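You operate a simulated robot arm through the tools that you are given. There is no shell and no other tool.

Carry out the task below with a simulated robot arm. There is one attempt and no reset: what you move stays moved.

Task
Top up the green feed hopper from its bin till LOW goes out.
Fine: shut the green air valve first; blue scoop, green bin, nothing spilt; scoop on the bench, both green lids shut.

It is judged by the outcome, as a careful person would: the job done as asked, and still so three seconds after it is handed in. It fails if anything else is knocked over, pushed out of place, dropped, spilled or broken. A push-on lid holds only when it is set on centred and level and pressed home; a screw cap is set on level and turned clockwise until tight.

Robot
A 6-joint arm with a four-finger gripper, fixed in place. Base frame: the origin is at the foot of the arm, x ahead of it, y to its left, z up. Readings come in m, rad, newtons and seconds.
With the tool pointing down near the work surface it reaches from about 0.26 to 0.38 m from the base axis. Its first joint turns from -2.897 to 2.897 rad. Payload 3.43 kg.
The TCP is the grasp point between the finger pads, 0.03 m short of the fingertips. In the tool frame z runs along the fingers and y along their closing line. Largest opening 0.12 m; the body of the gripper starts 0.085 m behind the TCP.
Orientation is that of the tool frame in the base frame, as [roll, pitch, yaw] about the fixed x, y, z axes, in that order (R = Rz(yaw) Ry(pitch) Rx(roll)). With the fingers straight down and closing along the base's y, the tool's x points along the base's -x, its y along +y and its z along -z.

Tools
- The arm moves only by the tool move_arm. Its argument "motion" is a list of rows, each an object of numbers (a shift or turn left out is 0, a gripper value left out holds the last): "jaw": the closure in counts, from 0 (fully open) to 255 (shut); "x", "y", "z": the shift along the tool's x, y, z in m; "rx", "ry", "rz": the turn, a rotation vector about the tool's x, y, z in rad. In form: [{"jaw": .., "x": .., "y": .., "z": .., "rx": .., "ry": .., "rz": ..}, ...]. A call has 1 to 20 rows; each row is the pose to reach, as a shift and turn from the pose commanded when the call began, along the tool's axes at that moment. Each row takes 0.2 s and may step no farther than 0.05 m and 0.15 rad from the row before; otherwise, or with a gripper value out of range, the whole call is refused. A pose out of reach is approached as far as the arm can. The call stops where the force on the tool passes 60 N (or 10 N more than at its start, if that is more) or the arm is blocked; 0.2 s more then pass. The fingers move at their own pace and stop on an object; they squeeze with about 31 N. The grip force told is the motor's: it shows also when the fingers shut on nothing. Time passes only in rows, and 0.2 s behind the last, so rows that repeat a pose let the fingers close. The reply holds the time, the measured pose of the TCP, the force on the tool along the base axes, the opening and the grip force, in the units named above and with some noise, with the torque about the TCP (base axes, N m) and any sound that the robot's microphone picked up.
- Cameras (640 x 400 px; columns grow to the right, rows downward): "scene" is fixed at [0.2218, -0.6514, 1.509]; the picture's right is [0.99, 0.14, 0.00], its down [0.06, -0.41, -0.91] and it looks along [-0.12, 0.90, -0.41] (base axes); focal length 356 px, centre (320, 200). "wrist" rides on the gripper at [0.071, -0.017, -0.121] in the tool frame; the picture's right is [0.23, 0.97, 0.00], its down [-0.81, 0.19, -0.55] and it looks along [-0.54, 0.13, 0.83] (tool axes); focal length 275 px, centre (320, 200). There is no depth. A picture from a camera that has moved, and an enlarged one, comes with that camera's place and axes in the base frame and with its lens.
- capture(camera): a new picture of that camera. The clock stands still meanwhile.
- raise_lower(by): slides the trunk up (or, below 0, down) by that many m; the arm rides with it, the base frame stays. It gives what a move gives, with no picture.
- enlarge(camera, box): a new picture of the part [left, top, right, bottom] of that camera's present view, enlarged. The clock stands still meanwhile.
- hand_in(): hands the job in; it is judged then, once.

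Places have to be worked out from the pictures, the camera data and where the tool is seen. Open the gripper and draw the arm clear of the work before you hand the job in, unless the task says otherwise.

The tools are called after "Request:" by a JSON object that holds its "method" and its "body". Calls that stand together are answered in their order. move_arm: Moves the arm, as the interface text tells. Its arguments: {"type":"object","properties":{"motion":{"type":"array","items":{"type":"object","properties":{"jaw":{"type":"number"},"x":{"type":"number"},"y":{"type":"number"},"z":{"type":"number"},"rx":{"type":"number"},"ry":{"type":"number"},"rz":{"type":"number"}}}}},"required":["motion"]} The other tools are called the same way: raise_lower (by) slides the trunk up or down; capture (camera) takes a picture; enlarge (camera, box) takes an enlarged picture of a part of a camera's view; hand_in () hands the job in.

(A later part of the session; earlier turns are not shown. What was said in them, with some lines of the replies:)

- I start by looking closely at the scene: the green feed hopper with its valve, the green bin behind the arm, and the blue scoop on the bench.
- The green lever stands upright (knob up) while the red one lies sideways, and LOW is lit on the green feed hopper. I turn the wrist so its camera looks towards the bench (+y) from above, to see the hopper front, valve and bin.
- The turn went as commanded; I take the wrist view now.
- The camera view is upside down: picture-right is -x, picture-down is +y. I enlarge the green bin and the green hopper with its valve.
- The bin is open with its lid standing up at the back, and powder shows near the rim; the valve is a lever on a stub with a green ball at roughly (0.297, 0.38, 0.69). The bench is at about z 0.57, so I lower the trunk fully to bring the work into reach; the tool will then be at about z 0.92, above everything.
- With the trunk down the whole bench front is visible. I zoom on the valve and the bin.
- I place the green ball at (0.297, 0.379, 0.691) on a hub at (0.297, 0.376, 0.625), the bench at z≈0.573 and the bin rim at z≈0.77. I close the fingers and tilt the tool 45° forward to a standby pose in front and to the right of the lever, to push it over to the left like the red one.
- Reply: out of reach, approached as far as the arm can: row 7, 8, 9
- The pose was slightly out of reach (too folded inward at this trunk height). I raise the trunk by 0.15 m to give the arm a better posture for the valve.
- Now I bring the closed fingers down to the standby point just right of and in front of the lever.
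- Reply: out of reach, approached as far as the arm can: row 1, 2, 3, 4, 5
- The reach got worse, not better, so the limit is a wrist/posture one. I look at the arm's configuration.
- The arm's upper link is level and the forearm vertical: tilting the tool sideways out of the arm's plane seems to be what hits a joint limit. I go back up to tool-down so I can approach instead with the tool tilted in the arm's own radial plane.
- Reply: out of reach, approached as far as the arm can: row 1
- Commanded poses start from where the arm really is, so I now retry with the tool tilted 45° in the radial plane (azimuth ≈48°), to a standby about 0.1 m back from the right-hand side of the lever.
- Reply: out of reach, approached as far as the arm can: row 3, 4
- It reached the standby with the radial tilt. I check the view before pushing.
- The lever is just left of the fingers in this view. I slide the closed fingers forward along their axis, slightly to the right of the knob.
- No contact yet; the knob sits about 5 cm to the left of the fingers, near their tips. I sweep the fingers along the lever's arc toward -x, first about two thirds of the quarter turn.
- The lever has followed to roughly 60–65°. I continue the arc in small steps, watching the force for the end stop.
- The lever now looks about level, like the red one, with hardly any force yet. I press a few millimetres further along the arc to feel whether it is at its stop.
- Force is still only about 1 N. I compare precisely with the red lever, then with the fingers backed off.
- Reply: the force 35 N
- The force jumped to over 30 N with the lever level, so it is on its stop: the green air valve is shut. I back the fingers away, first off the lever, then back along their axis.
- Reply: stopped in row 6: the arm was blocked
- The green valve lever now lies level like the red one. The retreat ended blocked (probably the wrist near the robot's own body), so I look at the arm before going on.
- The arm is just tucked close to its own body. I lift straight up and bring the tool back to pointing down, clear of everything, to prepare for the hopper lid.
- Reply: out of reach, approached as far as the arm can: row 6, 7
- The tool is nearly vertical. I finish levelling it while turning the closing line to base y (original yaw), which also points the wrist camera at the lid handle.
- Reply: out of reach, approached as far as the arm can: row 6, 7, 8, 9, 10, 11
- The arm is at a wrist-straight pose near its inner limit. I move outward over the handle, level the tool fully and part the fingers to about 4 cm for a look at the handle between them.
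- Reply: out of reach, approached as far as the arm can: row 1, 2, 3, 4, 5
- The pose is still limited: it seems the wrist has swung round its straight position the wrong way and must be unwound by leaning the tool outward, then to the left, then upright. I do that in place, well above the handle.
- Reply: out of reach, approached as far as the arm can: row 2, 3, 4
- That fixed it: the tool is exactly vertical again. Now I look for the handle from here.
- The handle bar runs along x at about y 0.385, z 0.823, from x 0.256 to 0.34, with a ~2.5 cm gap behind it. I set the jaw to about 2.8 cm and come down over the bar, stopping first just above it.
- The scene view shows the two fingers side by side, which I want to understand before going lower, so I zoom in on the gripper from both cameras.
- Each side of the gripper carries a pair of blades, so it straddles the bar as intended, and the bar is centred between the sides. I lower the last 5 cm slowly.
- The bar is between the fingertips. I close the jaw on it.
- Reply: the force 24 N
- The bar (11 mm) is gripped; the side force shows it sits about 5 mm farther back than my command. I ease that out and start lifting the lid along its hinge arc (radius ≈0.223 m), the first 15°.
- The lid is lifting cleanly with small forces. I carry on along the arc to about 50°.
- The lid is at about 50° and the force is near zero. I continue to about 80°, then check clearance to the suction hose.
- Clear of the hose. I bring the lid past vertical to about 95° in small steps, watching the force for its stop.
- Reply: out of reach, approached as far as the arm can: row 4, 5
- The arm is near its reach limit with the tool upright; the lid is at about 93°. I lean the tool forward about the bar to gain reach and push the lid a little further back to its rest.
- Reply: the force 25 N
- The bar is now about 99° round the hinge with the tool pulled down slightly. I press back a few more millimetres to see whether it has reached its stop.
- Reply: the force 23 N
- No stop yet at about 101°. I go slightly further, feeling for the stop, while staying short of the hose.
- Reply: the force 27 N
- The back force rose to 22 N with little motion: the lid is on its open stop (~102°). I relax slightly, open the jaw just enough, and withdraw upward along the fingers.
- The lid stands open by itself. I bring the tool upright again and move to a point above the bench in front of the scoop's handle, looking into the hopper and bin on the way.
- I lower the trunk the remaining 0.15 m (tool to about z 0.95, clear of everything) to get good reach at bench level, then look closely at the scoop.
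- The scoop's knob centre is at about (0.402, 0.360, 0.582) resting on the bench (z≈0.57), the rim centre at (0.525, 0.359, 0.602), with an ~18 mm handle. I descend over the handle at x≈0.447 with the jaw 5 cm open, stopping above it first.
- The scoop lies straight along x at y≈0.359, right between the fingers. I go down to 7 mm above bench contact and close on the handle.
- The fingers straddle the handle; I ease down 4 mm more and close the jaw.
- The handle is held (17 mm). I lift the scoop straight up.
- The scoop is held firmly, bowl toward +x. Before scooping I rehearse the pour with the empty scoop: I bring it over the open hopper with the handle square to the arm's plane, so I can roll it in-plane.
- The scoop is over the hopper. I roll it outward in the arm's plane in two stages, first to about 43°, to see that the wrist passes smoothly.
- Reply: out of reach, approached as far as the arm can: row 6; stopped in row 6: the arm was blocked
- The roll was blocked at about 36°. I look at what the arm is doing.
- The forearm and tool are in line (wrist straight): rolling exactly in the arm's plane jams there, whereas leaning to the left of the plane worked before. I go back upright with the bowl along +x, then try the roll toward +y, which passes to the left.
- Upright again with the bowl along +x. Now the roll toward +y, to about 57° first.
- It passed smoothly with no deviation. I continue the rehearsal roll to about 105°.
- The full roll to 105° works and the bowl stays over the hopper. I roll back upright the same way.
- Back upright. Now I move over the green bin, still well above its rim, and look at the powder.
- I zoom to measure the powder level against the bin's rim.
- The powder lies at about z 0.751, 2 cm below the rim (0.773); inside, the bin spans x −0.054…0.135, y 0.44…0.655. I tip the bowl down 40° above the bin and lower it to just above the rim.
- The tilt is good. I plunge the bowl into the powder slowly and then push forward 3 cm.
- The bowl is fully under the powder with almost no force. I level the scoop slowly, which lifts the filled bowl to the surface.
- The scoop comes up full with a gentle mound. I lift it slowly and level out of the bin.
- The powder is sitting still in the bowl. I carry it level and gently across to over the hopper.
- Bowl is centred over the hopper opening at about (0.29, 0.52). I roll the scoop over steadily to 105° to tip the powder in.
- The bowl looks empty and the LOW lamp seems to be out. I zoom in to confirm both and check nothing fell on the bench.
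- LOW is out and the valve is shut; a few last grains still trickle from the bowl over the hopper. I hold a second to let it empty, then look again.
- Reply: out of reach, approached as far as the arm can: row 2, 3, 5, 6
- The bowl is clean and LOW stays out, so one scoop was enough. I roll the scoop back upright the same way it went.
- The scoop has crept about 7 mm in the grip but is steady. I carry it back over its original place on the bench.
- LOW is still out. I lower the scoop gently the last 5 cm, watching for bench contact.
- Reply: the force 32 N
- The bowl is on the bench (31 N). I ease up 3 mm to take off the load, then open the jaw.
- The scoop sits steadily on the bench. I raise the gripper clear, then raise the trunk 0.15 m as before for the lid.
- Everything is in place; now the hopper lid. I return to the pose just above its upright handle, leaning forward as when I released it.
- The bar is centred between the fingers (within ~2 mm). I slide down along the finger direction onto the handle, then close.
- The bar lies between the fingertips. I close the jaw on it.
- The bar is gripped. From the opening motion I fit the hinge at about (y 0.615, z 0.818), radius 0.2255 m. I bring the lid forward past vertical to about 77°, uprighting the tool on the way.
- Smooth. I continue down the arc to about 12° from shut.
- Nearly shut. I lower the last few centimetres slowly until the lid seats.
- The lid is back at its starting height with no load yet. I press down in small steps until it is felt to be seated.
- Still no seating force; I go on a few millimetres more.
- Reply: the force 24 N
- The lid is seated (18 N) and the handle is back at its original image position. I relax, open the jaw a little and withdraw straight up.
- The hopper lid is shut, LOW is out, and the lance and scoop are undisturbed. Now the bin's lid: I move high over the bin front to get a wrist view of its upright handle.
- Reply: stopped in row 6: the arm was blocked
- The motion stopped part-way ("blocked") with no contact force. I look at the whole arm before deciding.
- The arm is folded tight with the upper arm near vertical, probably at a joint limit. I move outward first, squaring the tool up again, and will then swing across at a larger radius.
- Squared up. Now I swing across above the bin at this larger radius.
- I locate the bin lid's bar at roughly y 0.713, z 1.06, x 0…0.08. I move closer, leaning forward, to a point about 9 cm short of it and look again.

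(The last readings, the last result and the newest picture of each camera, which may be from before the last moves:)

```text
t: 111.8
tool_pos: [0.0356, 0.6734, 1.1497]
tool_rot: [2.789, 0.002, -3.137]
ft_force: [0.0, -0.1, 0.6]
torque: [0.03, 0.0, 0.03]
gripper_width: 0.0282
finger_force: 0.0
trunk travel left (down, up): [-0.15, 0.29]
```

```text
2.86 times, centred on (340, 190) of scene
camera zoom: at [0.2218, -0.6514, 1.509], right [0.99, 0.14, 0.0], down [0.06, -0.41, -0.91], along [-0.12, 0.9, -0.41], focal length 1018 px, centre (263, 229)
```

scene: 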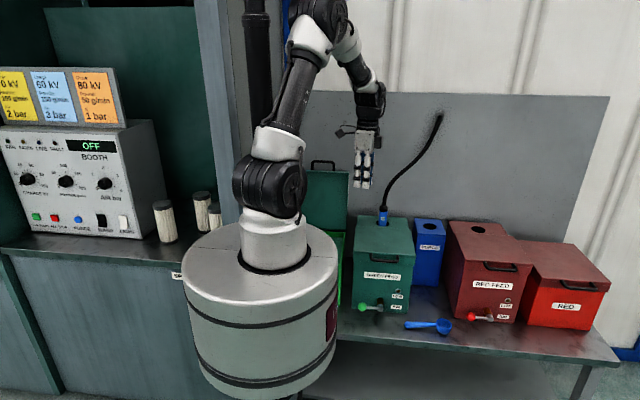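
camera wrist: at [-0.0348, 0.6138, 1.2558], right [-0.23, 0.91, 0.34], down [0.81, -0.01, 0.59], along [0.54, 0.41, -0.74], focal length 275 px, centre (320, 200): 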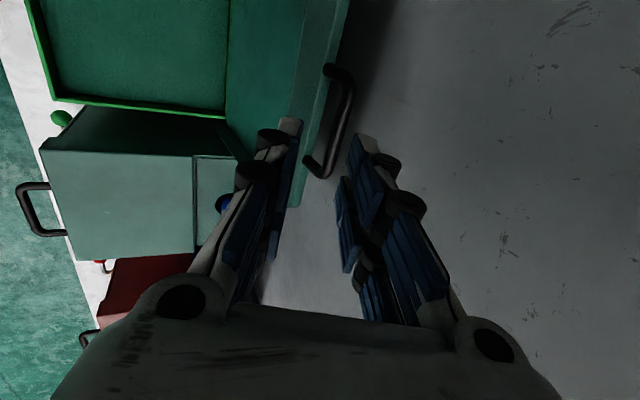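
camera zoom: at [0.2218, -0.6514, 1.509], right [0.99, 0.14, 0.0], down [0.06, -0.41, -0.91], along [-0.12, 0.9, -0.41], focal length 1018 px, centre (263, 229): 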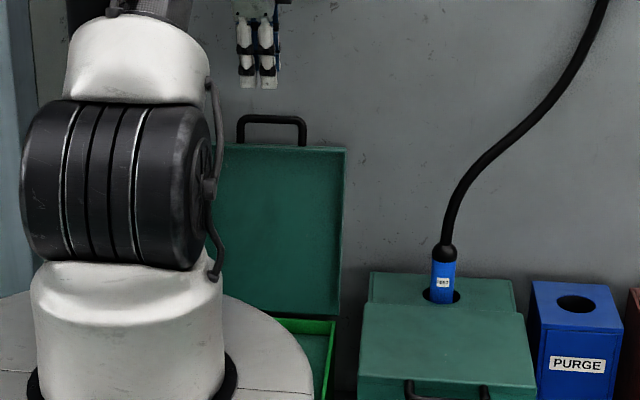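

From two views the bar is at about (0.038, 0.72, 1.057). I shift 13 mm sideways to centre on it and slide in most of the way, then check.

Request:
{"method": "move_arm", "body": {"motion": [{"x": -0.003, "y": 0.013, "z": 0.01}, {"x": -0.003, "y": 0.013, "z": 0.035}, {"x": -0.003, "y": 0.013, "z": 0.06}]}}

Request:
{"method": "capture", "body": {"camera": "wrist"}}

Request:
{"method": "enlarge", "body": {"camera": "scene", "box": [300, 120, 380, 200]}}

```text
t: 112.6
tool_pos: [0.041, 0.7059, 1.0992]
tool_rot: [2.785, 0.001, -3.136]
ft_force: [0.5, -0.6, 0.4]
torque: [0.0, -0.02, 0.0]
gripper_width: 0.0282
finger_force: 0.1
trunk travel left (down, up): [-0.15, 0.29]
```

```text
taken
camera wrist: at [-0.0306, 0.6475, 1.2043], right [-0.23, 0.91, 0.34], down [0.81, -0.01, 0.59], along [0.54, 0.41, -0.74], focal length 275 px, centre (320, 200)
```

wrist: 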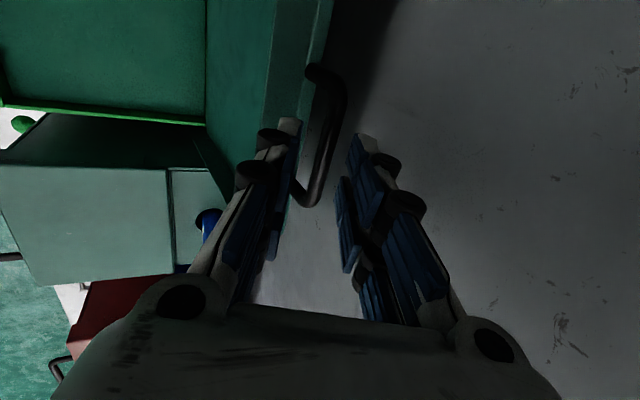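

```text
5.00 times, centred on (340, 160) of scene
camera zoom: at [0.2218, -0.6514, 1.509], right [0.99, 0.14, 0.0], down [0.06, -0.41, -0.91], along [-0.12, 0.9, -0.41], focal length 1782 px, centre (220, 400)
```

zoom: 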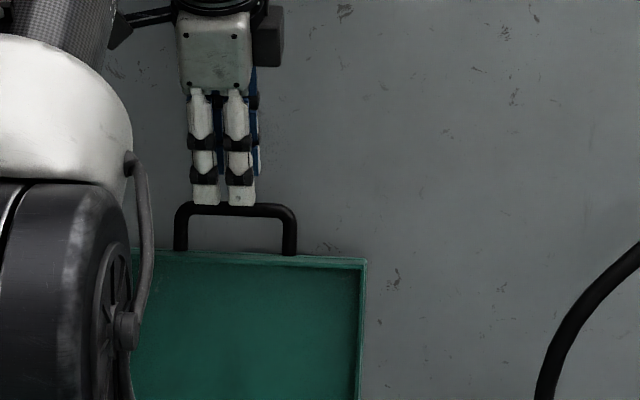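

The bar is centred in the closing direction, but the blades are about 11 mm left of the handle's middle. I shift right and slide the last 3 cm on.

Request:
{"method": "move_arm", "body": {"motion": [{"x": -0.011, "y": 0.001}, {"x": -0.011, "y": 0.0015, "z": 0.01}, {"x": -0.011, "y": 0.0015, "z": 0.02}, {"x": -0.011, "y": 0.0015, "z": 0.03}]}}

Request:
{"method": "capture", "body": {"camera": "wrist"}}

Request:
{"method": "enlarge", "body": {"camera": "scene", "box": [300, 120, 380, 200]}}

```text
t: 113.6
tool_pos: [0.0511, 0.7178, 1.0683]
tool_rot: [2.787, 0.001, -3.136]
ft_force: [0.3, 1.2, 1.0]
torque: [-0.01, -0.02, -0.01]
gripper_width: 0.0281
finger_force: 0.0
trunk travel left (down, up): [-0.15, 0.29]
```

```text
taken
camera wrist: at [-0.0203, 0.6589, 1.1746], right [-0.24, 0.91, 0.34], down [0.81, -0.01, 0.59], along [0.54, 0.41, -0.74], focal length 275 px, centre (320, 200)
```

wrist: 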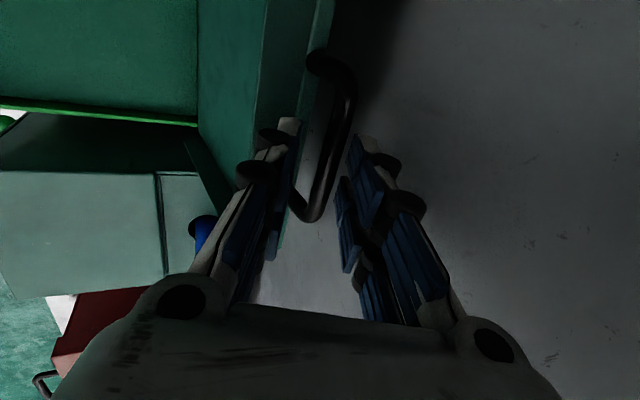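

```text
5.00 times, centred on (340, 160) of scene
camera zoom: at [0.2218, -0.6514, 1.509], right [0.99, 0.14, 0.0], down [0.06, -0.41, -0.91], along [-0.12, 0.9, -0.41], focal length 1782 px, centre (220, 400)
```

zoom: 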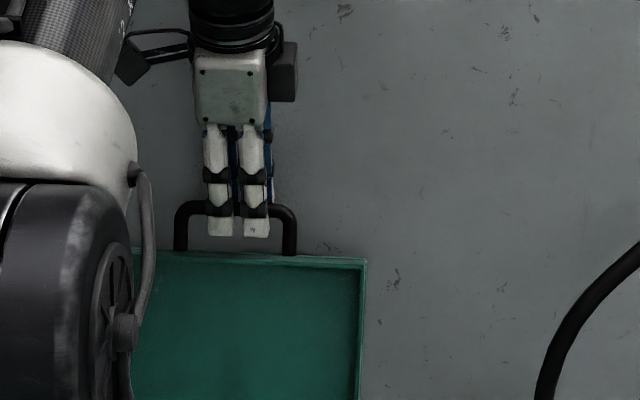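

Well centred. I close the jaw on the bin lid's bar.

Request:
{"method": "move_arm", "body": {"motion": [{"jaw": 255}, {}, {}, {}]}}

```text
t: 114.6
tool_pos: [0.0502, 0.7177, 1.0703]
tool_rot: [2.785, 0.001, -3.139]
ft_force: [-0.5, 1.8, 4.6]
torque: [0.05, 0.51, -1.3]
gripper_width: 0.0119
finger_force: 45.0
trunk travel left (down, up): [-0.15, 0.29]
```

Gripped. Taking the hinge at about (y 0.668, z 0.775) with radius 0.29 m, I start bringing the bin lid forward to about 91° and check the forces.

Request:
{"method": "move_arm", "body": {"motion": [{"y": -0.0097, "z": -0.0055, "rx": 0.038}, {"y": -0.0193, "z": -0.0109, "rx": 0.076}, {"y": -0.0305, "z": -0.016, "rx": 0.116}, {"y": -0.0417, "z": -0.0211, "rx": 0.156}, {"y": -0.0417, "z": -0.0211, "rx": 0.156}]}}

Request:
{"method": "enlarge", "body": {"camera": "scene", "box": [290, 110, 410, 280]}}

```text
t: 115.8
tool_pos: [0.0509, 0.6701, 1.0736]
tool_rot: [2.945, 0.001, -3.135]
ft_force: [1.1, -0.8, 3.9]
torque: [0.0, 0.47, -1.03]
gripper_width: 0.0116
finger_force: 45.0
trunk travel left (down, up): [-0.15, 0.29]
```

```text
2.35 times, centred on (350, 195) of scene
camera zoom: at [0.2218, -0.6514, 1.509], right [0.99, 0.14, 0.0], down [0.06, -0.41, -0.91], along [-0.12, 0.9, -0.41], focal length 838 px, centre (249, 212)
```

zoom: 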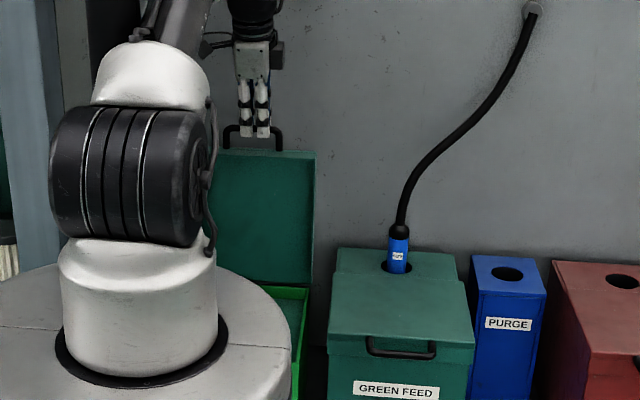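

The bin lid follows freely. I go on to about 76° with the tool upright.

Request:
{"method": "move_arm", "body": {"motion": [{"y": -0.0121, "z": -0.0022, "rx": 0.04}, {"y": -0.0242, "z": -0.0044, "rx": 0.08}, {"y": -0.0365, "z": -0.0055, "rx": 0.115}, {"y": -0.0488, "z": -0.0066, "rx": 0.15}, {"y": -0.0612, "z": -0.0066, "rx": 0.175}, {"y": -0.0737, "z": -0.0065, "rx": 0.2}, {"y": -0.0737, "z": -0.0065, "rx": 0.2}]}}

```text
t: 117.4
tool_pos: [0.0501, 0.5983, 1.0643]
tool_rot: [-3.137, 0.002, -3.137]
ft_force: [-2.4, 2.5, -7.4]
torque: [0.12, 0.16, -0.12]
gripper_width: 0.0115
finger_force: 45.6
trunk travel left (down, up): [-0.15, 0.29]
```

Forces remain small. Near the closed position a vertical tool would be too folded, so from here I gradually lean the tool back toward the robot as the lid comes down; next to about 56°.

Request:
{"method": "move_arm", "body": {"motion": [{"y": -0.012, "z": 0.0036, "rx": 0.012}, {"y": -0.024, "z": 0.0073, "rx": 0.025}, {"y": -0.0357, "z": 0.0119, "rx": 0.037}, {"y": -0.0474, "z": 0.0166, "rx": 0.05}, {"y": -0.0587, "z": 0.0222, "rx": 0.062}, {"y": -0.07, "z": 0.0279, "rx": 0.075}, {"y": -0.0807, "z": 0.0346, "rx": 0.088}, {"y": -0.0913, "z": 0.0413, "rx": 0.1}]}}

Request:
{"method": "enlarge", "body": {"camera": "scene", "box": [270, 90, 400, 280]}}

```text
t: 119.2
tool_pos: [0.0504, 0.5083, 1.0246]
tool_rot: [-3.04, 0.001, -3.137]
ft_force: [-17.2, 10.5, -14.5]
torque: [0.44, 0.08, 1.08]
gripper_width: 0.0118
finger_force: 45.2
trunk travel left (down, up): [-0.15, 0.29]
```

```text
2.11 times, centred on (335, 185) of scene
camera zoom: at [0.2218, -0.6514, 1.509], right [0.99, 0.14, 0.0], down [0.06, -0.41, -0.91], along [-0.12, 0.9, -0.41], focal length 750 px, centre (288, 232)
```

zoom: 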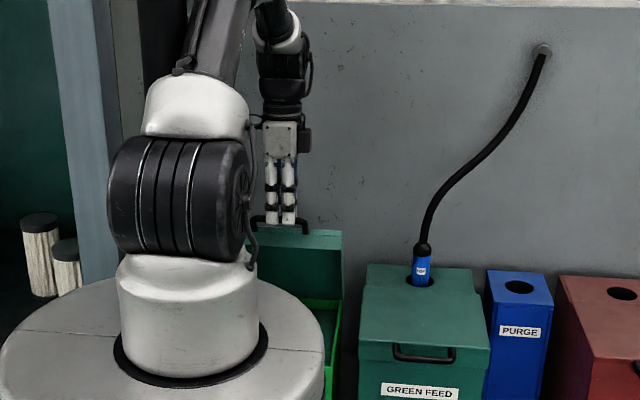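

Forces show the bar pulling inward by ~4 mm, so I refit the hinge to about (y 0.68, z 0.76), radius 0.303 m, ease off, and continue along the corrected arc to about 36°.

Request:
{"method": "move_arm", "body": {"motion": [{"y": 0.0038, "z": 0.0026}, {"y": -0.0055, "z": 0.0115, "rx": 0.0125}, {"y": -0.0147, "z": 0.0204, "rx": 0.025}, {"y": -0.0236, "z": 0.0301, "rx": 0.037}, {"y": -0.0325, "z": 0.0398, "rx": 0.05}, {"y": -0.0405, "z": 0.0503, "rx": 0.062}, {"y": -0.0485, "z": 0.0607, "rx": 0.075}, {"y": -0.0555, "z": 0.0719, "rx": 0.088}, {"y": -0.0625, "z": 0.083, "rx": 0.1}]}}

Request:
{"method": "enlarge", "body": {"camera": "scene", "box": [270, 110, 400, 300]}}

```text
t: 121.2
tool_pos: [0.0512, 0.4389, 0.9487]
tool_rot: [-2.943, 0.004, -3.137]
ft_force: [-19.2, 15.7, -10.1]
torque: [0.55, 0.18, 1.42]
gripper_width: 0.0118
finger_force: 45.0
trunk travel left (down, up): [-0.15, 0.29]
```

```text
2.11 times, centred on (335, 205) of scene
camera zoom: at [0.2218, -0.6514, 1.509], right [0.99, 0.14, 0.0], down [0.06, -0.41, -0.91], along [-0.12, 0.9, -0.41], focal length 750 px, centre (288, 190)
```

zoom: 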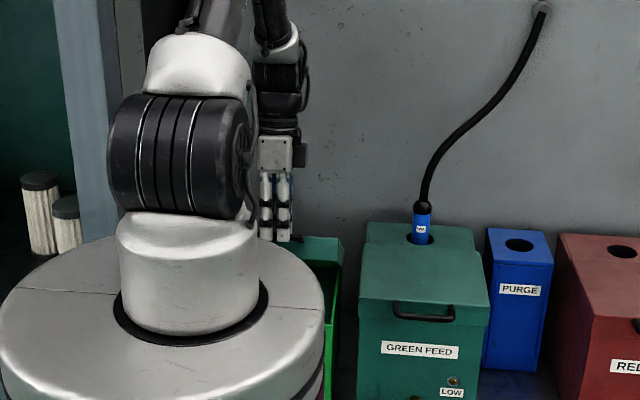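

Refitting with all points gives the hinge at (y 0.677, z 0.777), radius 0.287 m — consistent with the bin's size. I relieve the side loads and continue down to about 14°.

Request:
{"method": "move_arm", "body": {"motion": [{"x": 0.003, "y": 0.0028, "z": 0.0012}, {"x": 0.003, "y": -0.0002, "z": 0.0134, "rx": 0.0125}, {"x": 0.003, "y": -0.0032, "z": 0.0256, "rx": 0.025}, {"x": 0.003, "y": -0.0064, "z": 0.0377, "rx": 0.0375}, {"x": 0.003, "y": -0.0095, "z": 0.0498, "rx": 0.05}, {"x": 0.003, "y": -0.0115, "z": 0.0622, "rx": 0.0625}, {"x": 0.003, "y": -0.0135, "z": 0.0745, "rx": 0.075}, {"x": 0.003, "y": -0.0146, "z": 0.087, "rx": 0.0875}, {"x": 0.003, "y": -0.0156, "z": 0.0994, "rx": 0.1}]}}

Request:
{"method": "enlarge", "body": {"camera": "scene", "box": [270, 130, 400, 320]}}

Request:
{"method": "capture", "body": {"camera": "wrist"}}

```text
t: 123.2
tool_pos: [0.0505, 0.4033, 0.8543]
tool_rot: [-2.844, 0.0, -3.136]
ft_force: [11.8, 15.0, -5.6]
torque: [0.38, -0.23, 1.39]
gripper_width: 0.0117
finger_force: 44.7
trunk travel left (down, up): [-0.15, 0.29]
```

```text
2.11 times, centred on (335, 225) of scene
camera zoom: at [0.2218, -0.6514, 1.509], right [0.99, 0.14, 0.0], down [0.06, -0.41, -0.91], along [-0.12, 0.9, -0.41], focal length 750 px, centre (288, 147)
```

zoom: 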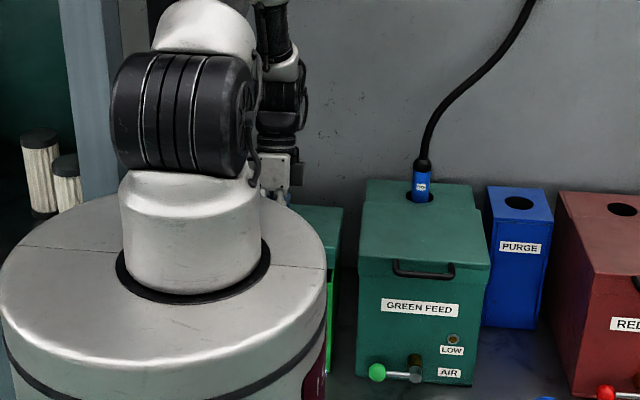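

```text
taken
camera wrist: at [-0.0205, 0.4209, 0.9741], right [-0.23, 0.93, -0.28], down [0.81, 0.35, 0.47], along [0.54, -0.12, -0.83], focal length 275 px, centre (320, 200)
```

wrist: 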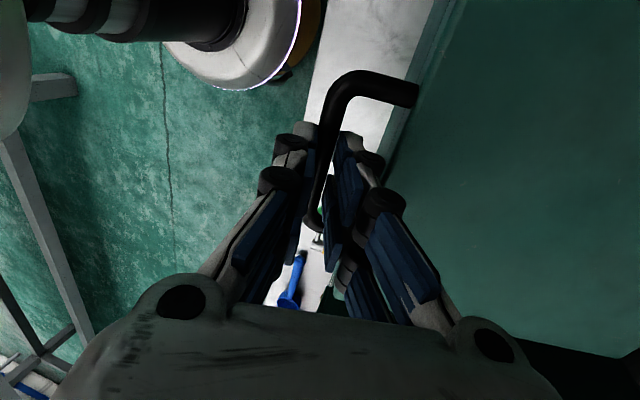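

Only small loads remain (bar a couple of millimetres farther back than commanded). I correct that and lower the lid to about 4°.

Request:
{"method": "move_arm", "body": {"motion": [{"x": -0.0015, "y": 0.0027, "z": 0.0002}, {"x": -0.0015, "y": 0.0035, "z": 0.012, "rx": 0.011}, {"x": -0.0015, "y": 0.0054, "z": 0.0236, "rx": 0.022}, {"x": -0.0015, "y": 0.0071, "z": 0.0335, "rx": 0.032}, {"x": -0.0015, "y": 0.0091, "z": 0.0433, "rx": 0.042}, {"x": -0.0015, "y": 0.0102, "z": 0.048, "rx": 0.042}]}}

Request:
{"method": "capture", "body": {"camera": "wrist"}}

Request:
{"method": "enlarge", "body": {"camera": "scene", "box": [310, 200, 380, 310]}}

```text
t: 124.6
tool_pos: [0.0499, 0.3967, 0.8076]
tool_rot: [-2.798, 0.001, -3.136]
ft_force: [-16.0, 8.1, -1.0]
torque: [0.29, 0.72, 1.18]
gripper_width: 0.0122
finger_force: 45.0
trunk travel left (down, up): [-0.15, 0.29]
```

```text
taken
camera wrist: at [-0.0206, 0.4208, 0.9254], right [-0.23, 0.91, -0.33], down [0.81, 0.37, 0.46], along [0.54, -0.16, -0.83], focal length 275 px, centre (320, 200)
```

wrist: 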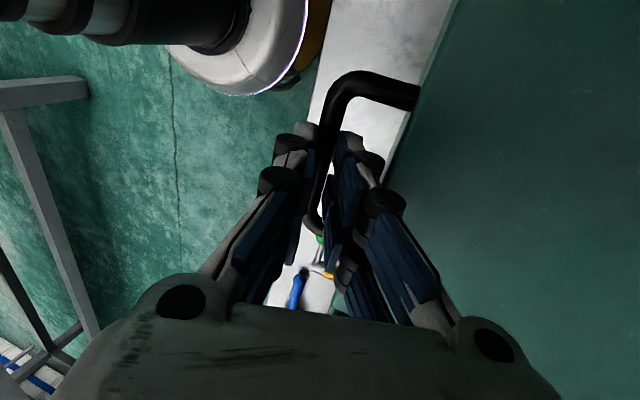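

```text
3.64 times, centred on (345, 255) of scene
camera zoom: at [0.2218, -0.6514, 1.509], right [0.99, 0.14, 0.0], down [0.06, -0.41, -0.91], along [-0.12, 0.9, -0.41], focal length 1296 px, centre (229, 0)
```

zoom: 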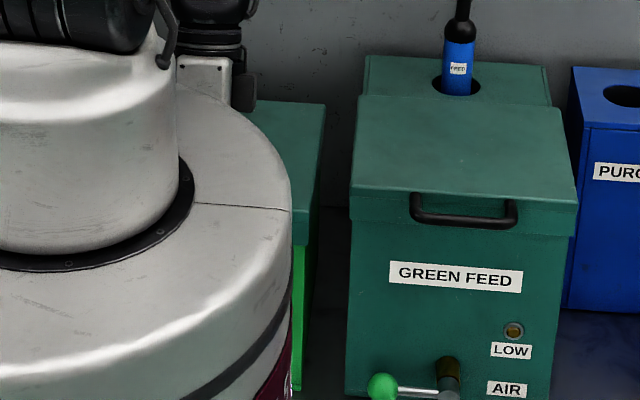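

The lid is almost down. I lower in 4 mm steps, watching the vertical force for seating.

Request:
{"method": "move_arm", "body": {"motion": [{"x": 0.0015, "y": 0.0018, "z": 0.0038}, {"x": 0.0015, "y": 0.0031, "z": 0.0075}, {"x": 0.0015, "y": 0.0044, "z": 0.0113}]}}

```text
t: 125.4
tool_pos: [0.05, 0.3956, 0.7946]
tool_rot: [-2.8, 0.002, -3.137]
ft_force: [-7.2, 10.0, -0.2]
torque: [0.27, -0.26, 1.46]
gripper_width: 0.0117
finger_force: 45.5
trunk travel left (down, up): [-0.15, 0.29]
```

Still no seating force at bar height ≈0.785. I continue a few millimetres.

Request:
{"method": "move_arm", "body": {"motion": [{"y": 0.0018, "z": 0.0028}, {"y": 0.0028, "z": 0.0057}, {"y": 0.0028, "z": 0.0057}]}}

Request:
{"method": "capture", "body": {"camera": "wrist"}}

Request:
{"method": "enlarge", "body": {"camera": "scene", "box": [325, 200, 365, 310]}}

```text
t: 126.2
tool_pos: [0.0502, 0.3957, 0.7887]
tool_rot: [-2.798, 0.002, -3.136]
ft_force: [-3.5, 3.7, 13.3]
torque: [-0.07, 0.34, 1.28]
gripper_width: 0.0116
finger_force: 45.0
trunk travel left (down, up): [-0.15, 0.29]
```

```text
taken
camera wrist: at [-0.0205, 0.4203, 0.9068], right [-0.23, 0.91, -0.33], down [0.81, 0.37, 0.46], along [0.54, -0.16, -0.83], focal length 275 px, centre (320, 200)
```

wrist: 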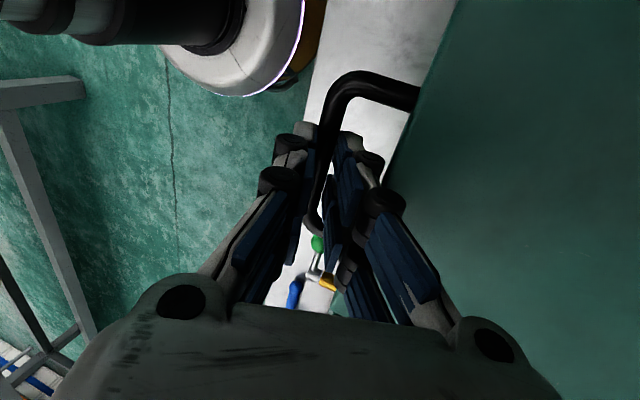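

```text
3.64 times, centred on (345, 255) of scene
camera zoom: at [0.2218, -0.6514, 1.509], right [0.99, 0.14, 0.0], down [0.06, -0.41, -0.91], along [-0.12, 0.9, -0.41], focal length 1296 px, centre (229, 0)
```

zoom: 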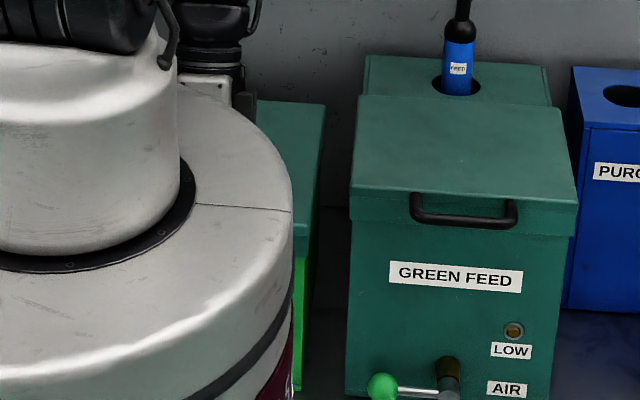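

Vertical force rose to 13 N – it is seating. One more small press to confirm it is hard against the rim.

Request:
{"method": "move_arm", "body": {"motion": [{"y": 0.001, "z": 0.0028}, {"y": 0.001, "z": 0.0028}]}}

```text
t: 126.8
tool_pos: [0.0505, 0.3963, 0.7865]
tool_rot: [-2.798, 0.003, -3.135]
ft_force: [1.4, -0.6, 45.0]
torque: [-0.39, 0.38, 1.24]
gripper_width: 0.0117
finger_force: 45.3
trunk travel left (down, up): [-0.15, 0.29]
```

45 N: the bin lid is firmly seated. I relax the press, open the jaw slightly and withdraw along the finger axis.

Request:
{"method": "move_arm", "body": {"motion": [{"y": -0.0015, "z": -0.006}, {"jaw": 208, "y": -0.0015, "z": -0.006}, {"y": -0.0015, "z": -0.006}, {"y": -0.0015, "z": -0.006}, {"y": -0.0015, "z": -0.006}]}}

Request:
{"method": "capture", "body": {"camera": "wrist"}}

```text
t: 128.0
tool_pos: [0.0499, 0.3978, 0.79]
tool_rot: [-2.798, 0.002, -3.135]
ft_force: [0.6, -0.5, -0.6]
torque: [0.01, 0.01, -0.04]
gripper_width: 0.0221
finger_force: 0.1
trunk travel left (down, up): [-0.15, 0.29]
```

```text
taken
camera wrist: at [-0.021, 0.4214, 0.9092], right [-0.23, 0.92, -0.33], down [0.81, 0.37, 0.46], along [0.54, -0.16, -0.83], focal length 275 px, centre (320, 200)
```

wrist: 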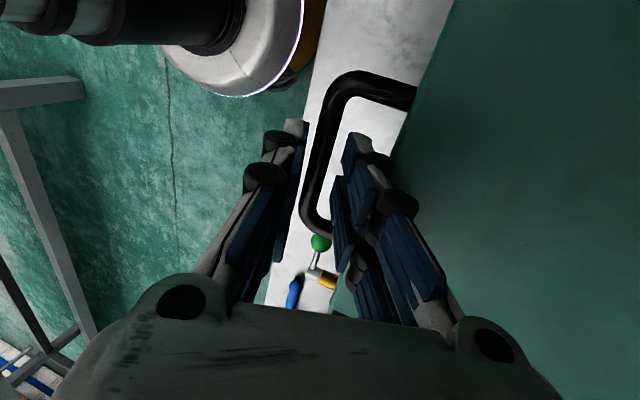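

Released cleanly. I withdraw upward along the fingers.

Request:
{"method": "move_arm", "body": {"motion": [{"z": -0.012}, {"z": -0.03}, {"z": -0.055}, {"z": -0.085}, {"z": -0.12}, {"z": -0.155}, {"z": -0.19}]}}

Request:
{"method": "capture", "body": {"camera": "wrist"}}

Request:
{"method": "capture", "body": {"camera": "scene"}}

```text
t: 129.6
tool_pos: [0.0471, 0.4612, 0.9704]
tool_rot: [-2.797, 0.002, -3.136]
ft_force: [-0.1, 0.0, 0.1]
torque: [0.0, 0.0, 0.01]
gripper_width: 0.0219
finger_force: 0.1
trunk travel left (down, up): [-0.15, 0.29]
```

```text
taken
camera wrist: at [-0.0244, 0.4849, 1.0885], right [-0.23, 0.92, -0.33], down [0.81, 0.37, 0.46], along [0.54, -0.16, -0.83], focal length 275 px, centre (320, 200)
```

wrist: 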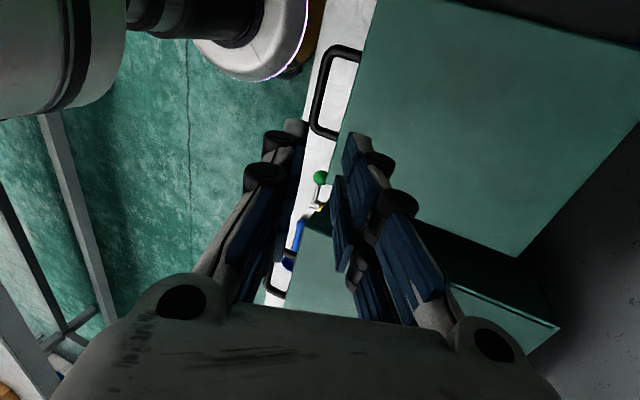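

```text
taken
```

scene: 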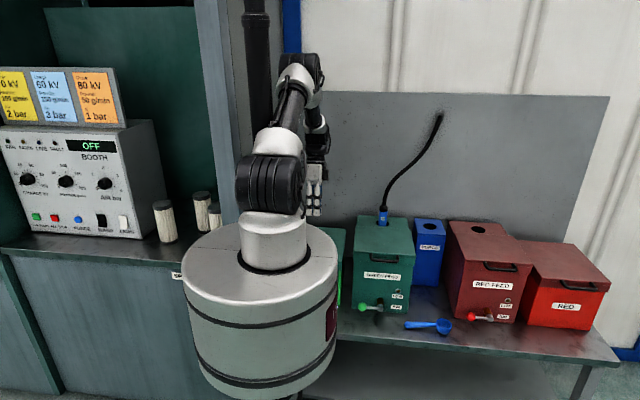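

Both lids are shut, LOW is out, the scoop is on the bench. I straighten the tool, open the gripper and draw the arm up clear of the work.

Request:
{"method": "move_arm", "body": {"motion": [{"x": -0.01, "y": 0.005, "z": -0.03, "rx": -0.06}, {"x": -0.025, "y": 0.011, "z": -0.06, "rx": -0.12}, {"x": -0.04, "y": 0.018, "z": -0.09, "rx": -0.19}, {"x": -0.057, "y": 0.024, "z": -0.12, "rx": -0.26}, {"jaw": 0, "x": -0.073, "y": 0.031, "z": -0.149, "rx": -0.344}, {"x": -0.073, "y": 0.031, "z": -0.149, "rx": -0.344}, {"x": -0.073, "y": 0.031, "z": -0.149, "rx": -0.344}]}}

Request:
{"method": "raise_lower", "body": {"by": 0.15}}

Request:
{"method": "capture", "body": {"camera": "scene"}}

Request:
{"method": "capture", "body": {"camera": "wrist"}}

```text
t: 131.2
tool_pos: [0.1216, 0.5412, 1.0985]
tool_rot: [-3.141, 0.004, -3.136]
ft_force: [0.3, -0.8, -0.1]
torque: [-0.02, 0.01, 0.0]
gripper_width: 0.0816
finger_force: 0.2
trunk travel left (down, up): [-0.15, 0.29]
```

```text
t: 133.0
tool_pos: [0.1202, 0.5417, 1.2485]
tool_rot: [3.141, 0.0, -3.136]
ft_force: [-0.2, -0.7, -0.1]
torque: [-0.01, 0.03, 0.03]
gripper_width: 0.1202
finger_force: 0.0
trunk travel left (down, up): [-0.3, 0.14]
```

```text
taken
```

scene: 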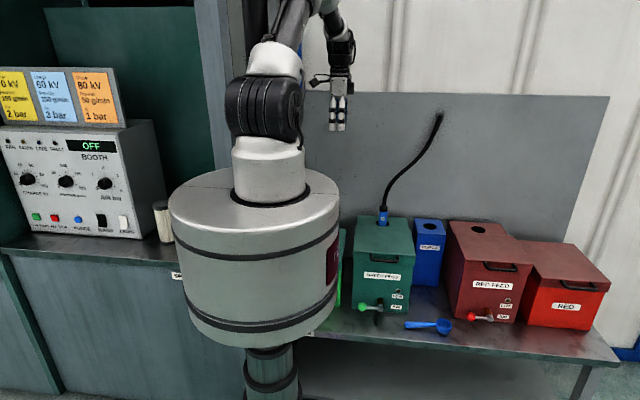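

```text
taken
camera wrist: at [0.0496, 0.524, 1.3677], right [-0.23, 0.97, 0.0], down [0.81, 0.2, 0.55], along [0.54, 0.13, -0.83], focal length 275 px, centre (320, 200)
```

wrist: 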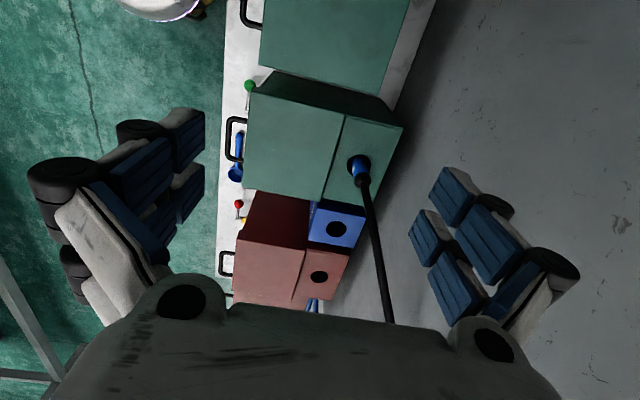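

The arm is clear. A last close check of lids, lamp, valve, scoop and bench surface before handing in.

Request:
{"method": "enlarge", "body": {"camera": "scene", "box": [325, 195, 475, 345]}}

Request:
{"method": "enlarge", "body": {"camera": "wrist", "box": [205, 0, 415, 210]}}

```text
2.67 times, centred on (400, 270) of scene
camera zoom: at [0.2218, -0.6514, 1.509], right [0.99, 0.14, 0.0], down [0.06, -0.41, -0.91], along [-0.12, 0.9, -0.41], focal length 950 px, centre (107, 13)
```

zoom: 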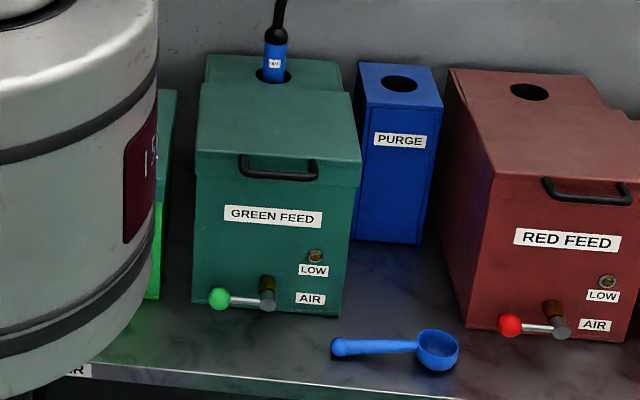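

```text
1.90 times, centred on (310, 105) of wrist
camera zoom: at [0.0496, 0.524, 1.3677], right [-0.23, 0.97, 0.0], down [0.81, 0.2, 0.55], along [0.54, 0.13, -0.83], focal length 524 px, centre (339, 381)
```

zoom: 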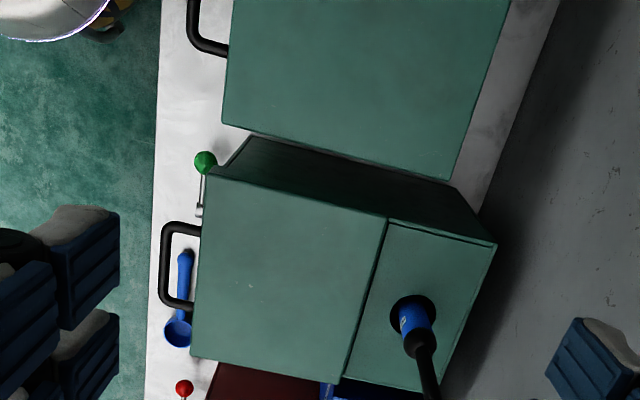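

Everything checks out: the green air valve is shut, LOW is out and both green lids are down. The empty scoop is on the bench, nothing is spilt, and the arm is clear with the gripper open. I hand the job in.

Request:
{"method": "hand_in", "body": {}}

```text
The job is handed in.
```

The green feed hopper is topped up and its LOW light is out. I've handed the job in; no verdict has come back yet.

- **Air valve:** I shut the green valve first, pushing the lever over until it reached its stop. It is still shut.
- **Top-up:** one level blue scoop from the green bin was enough. LOW went out as it was tipped in and was still out in my last check.
- **Spills:** I saw no powder on the bench or around the boxes in the final close-up pictures.
- **Scoop and lids:** the empty scoop is back on the bench where it was. Both green lids are shut and pressed down onto their rims.
- **Arm:** it is raised clear of the work with the gripper open.

While I was closing the bin lid, up to about 20 N of sideways force went through its handle. The bin showed no sign of having moved.
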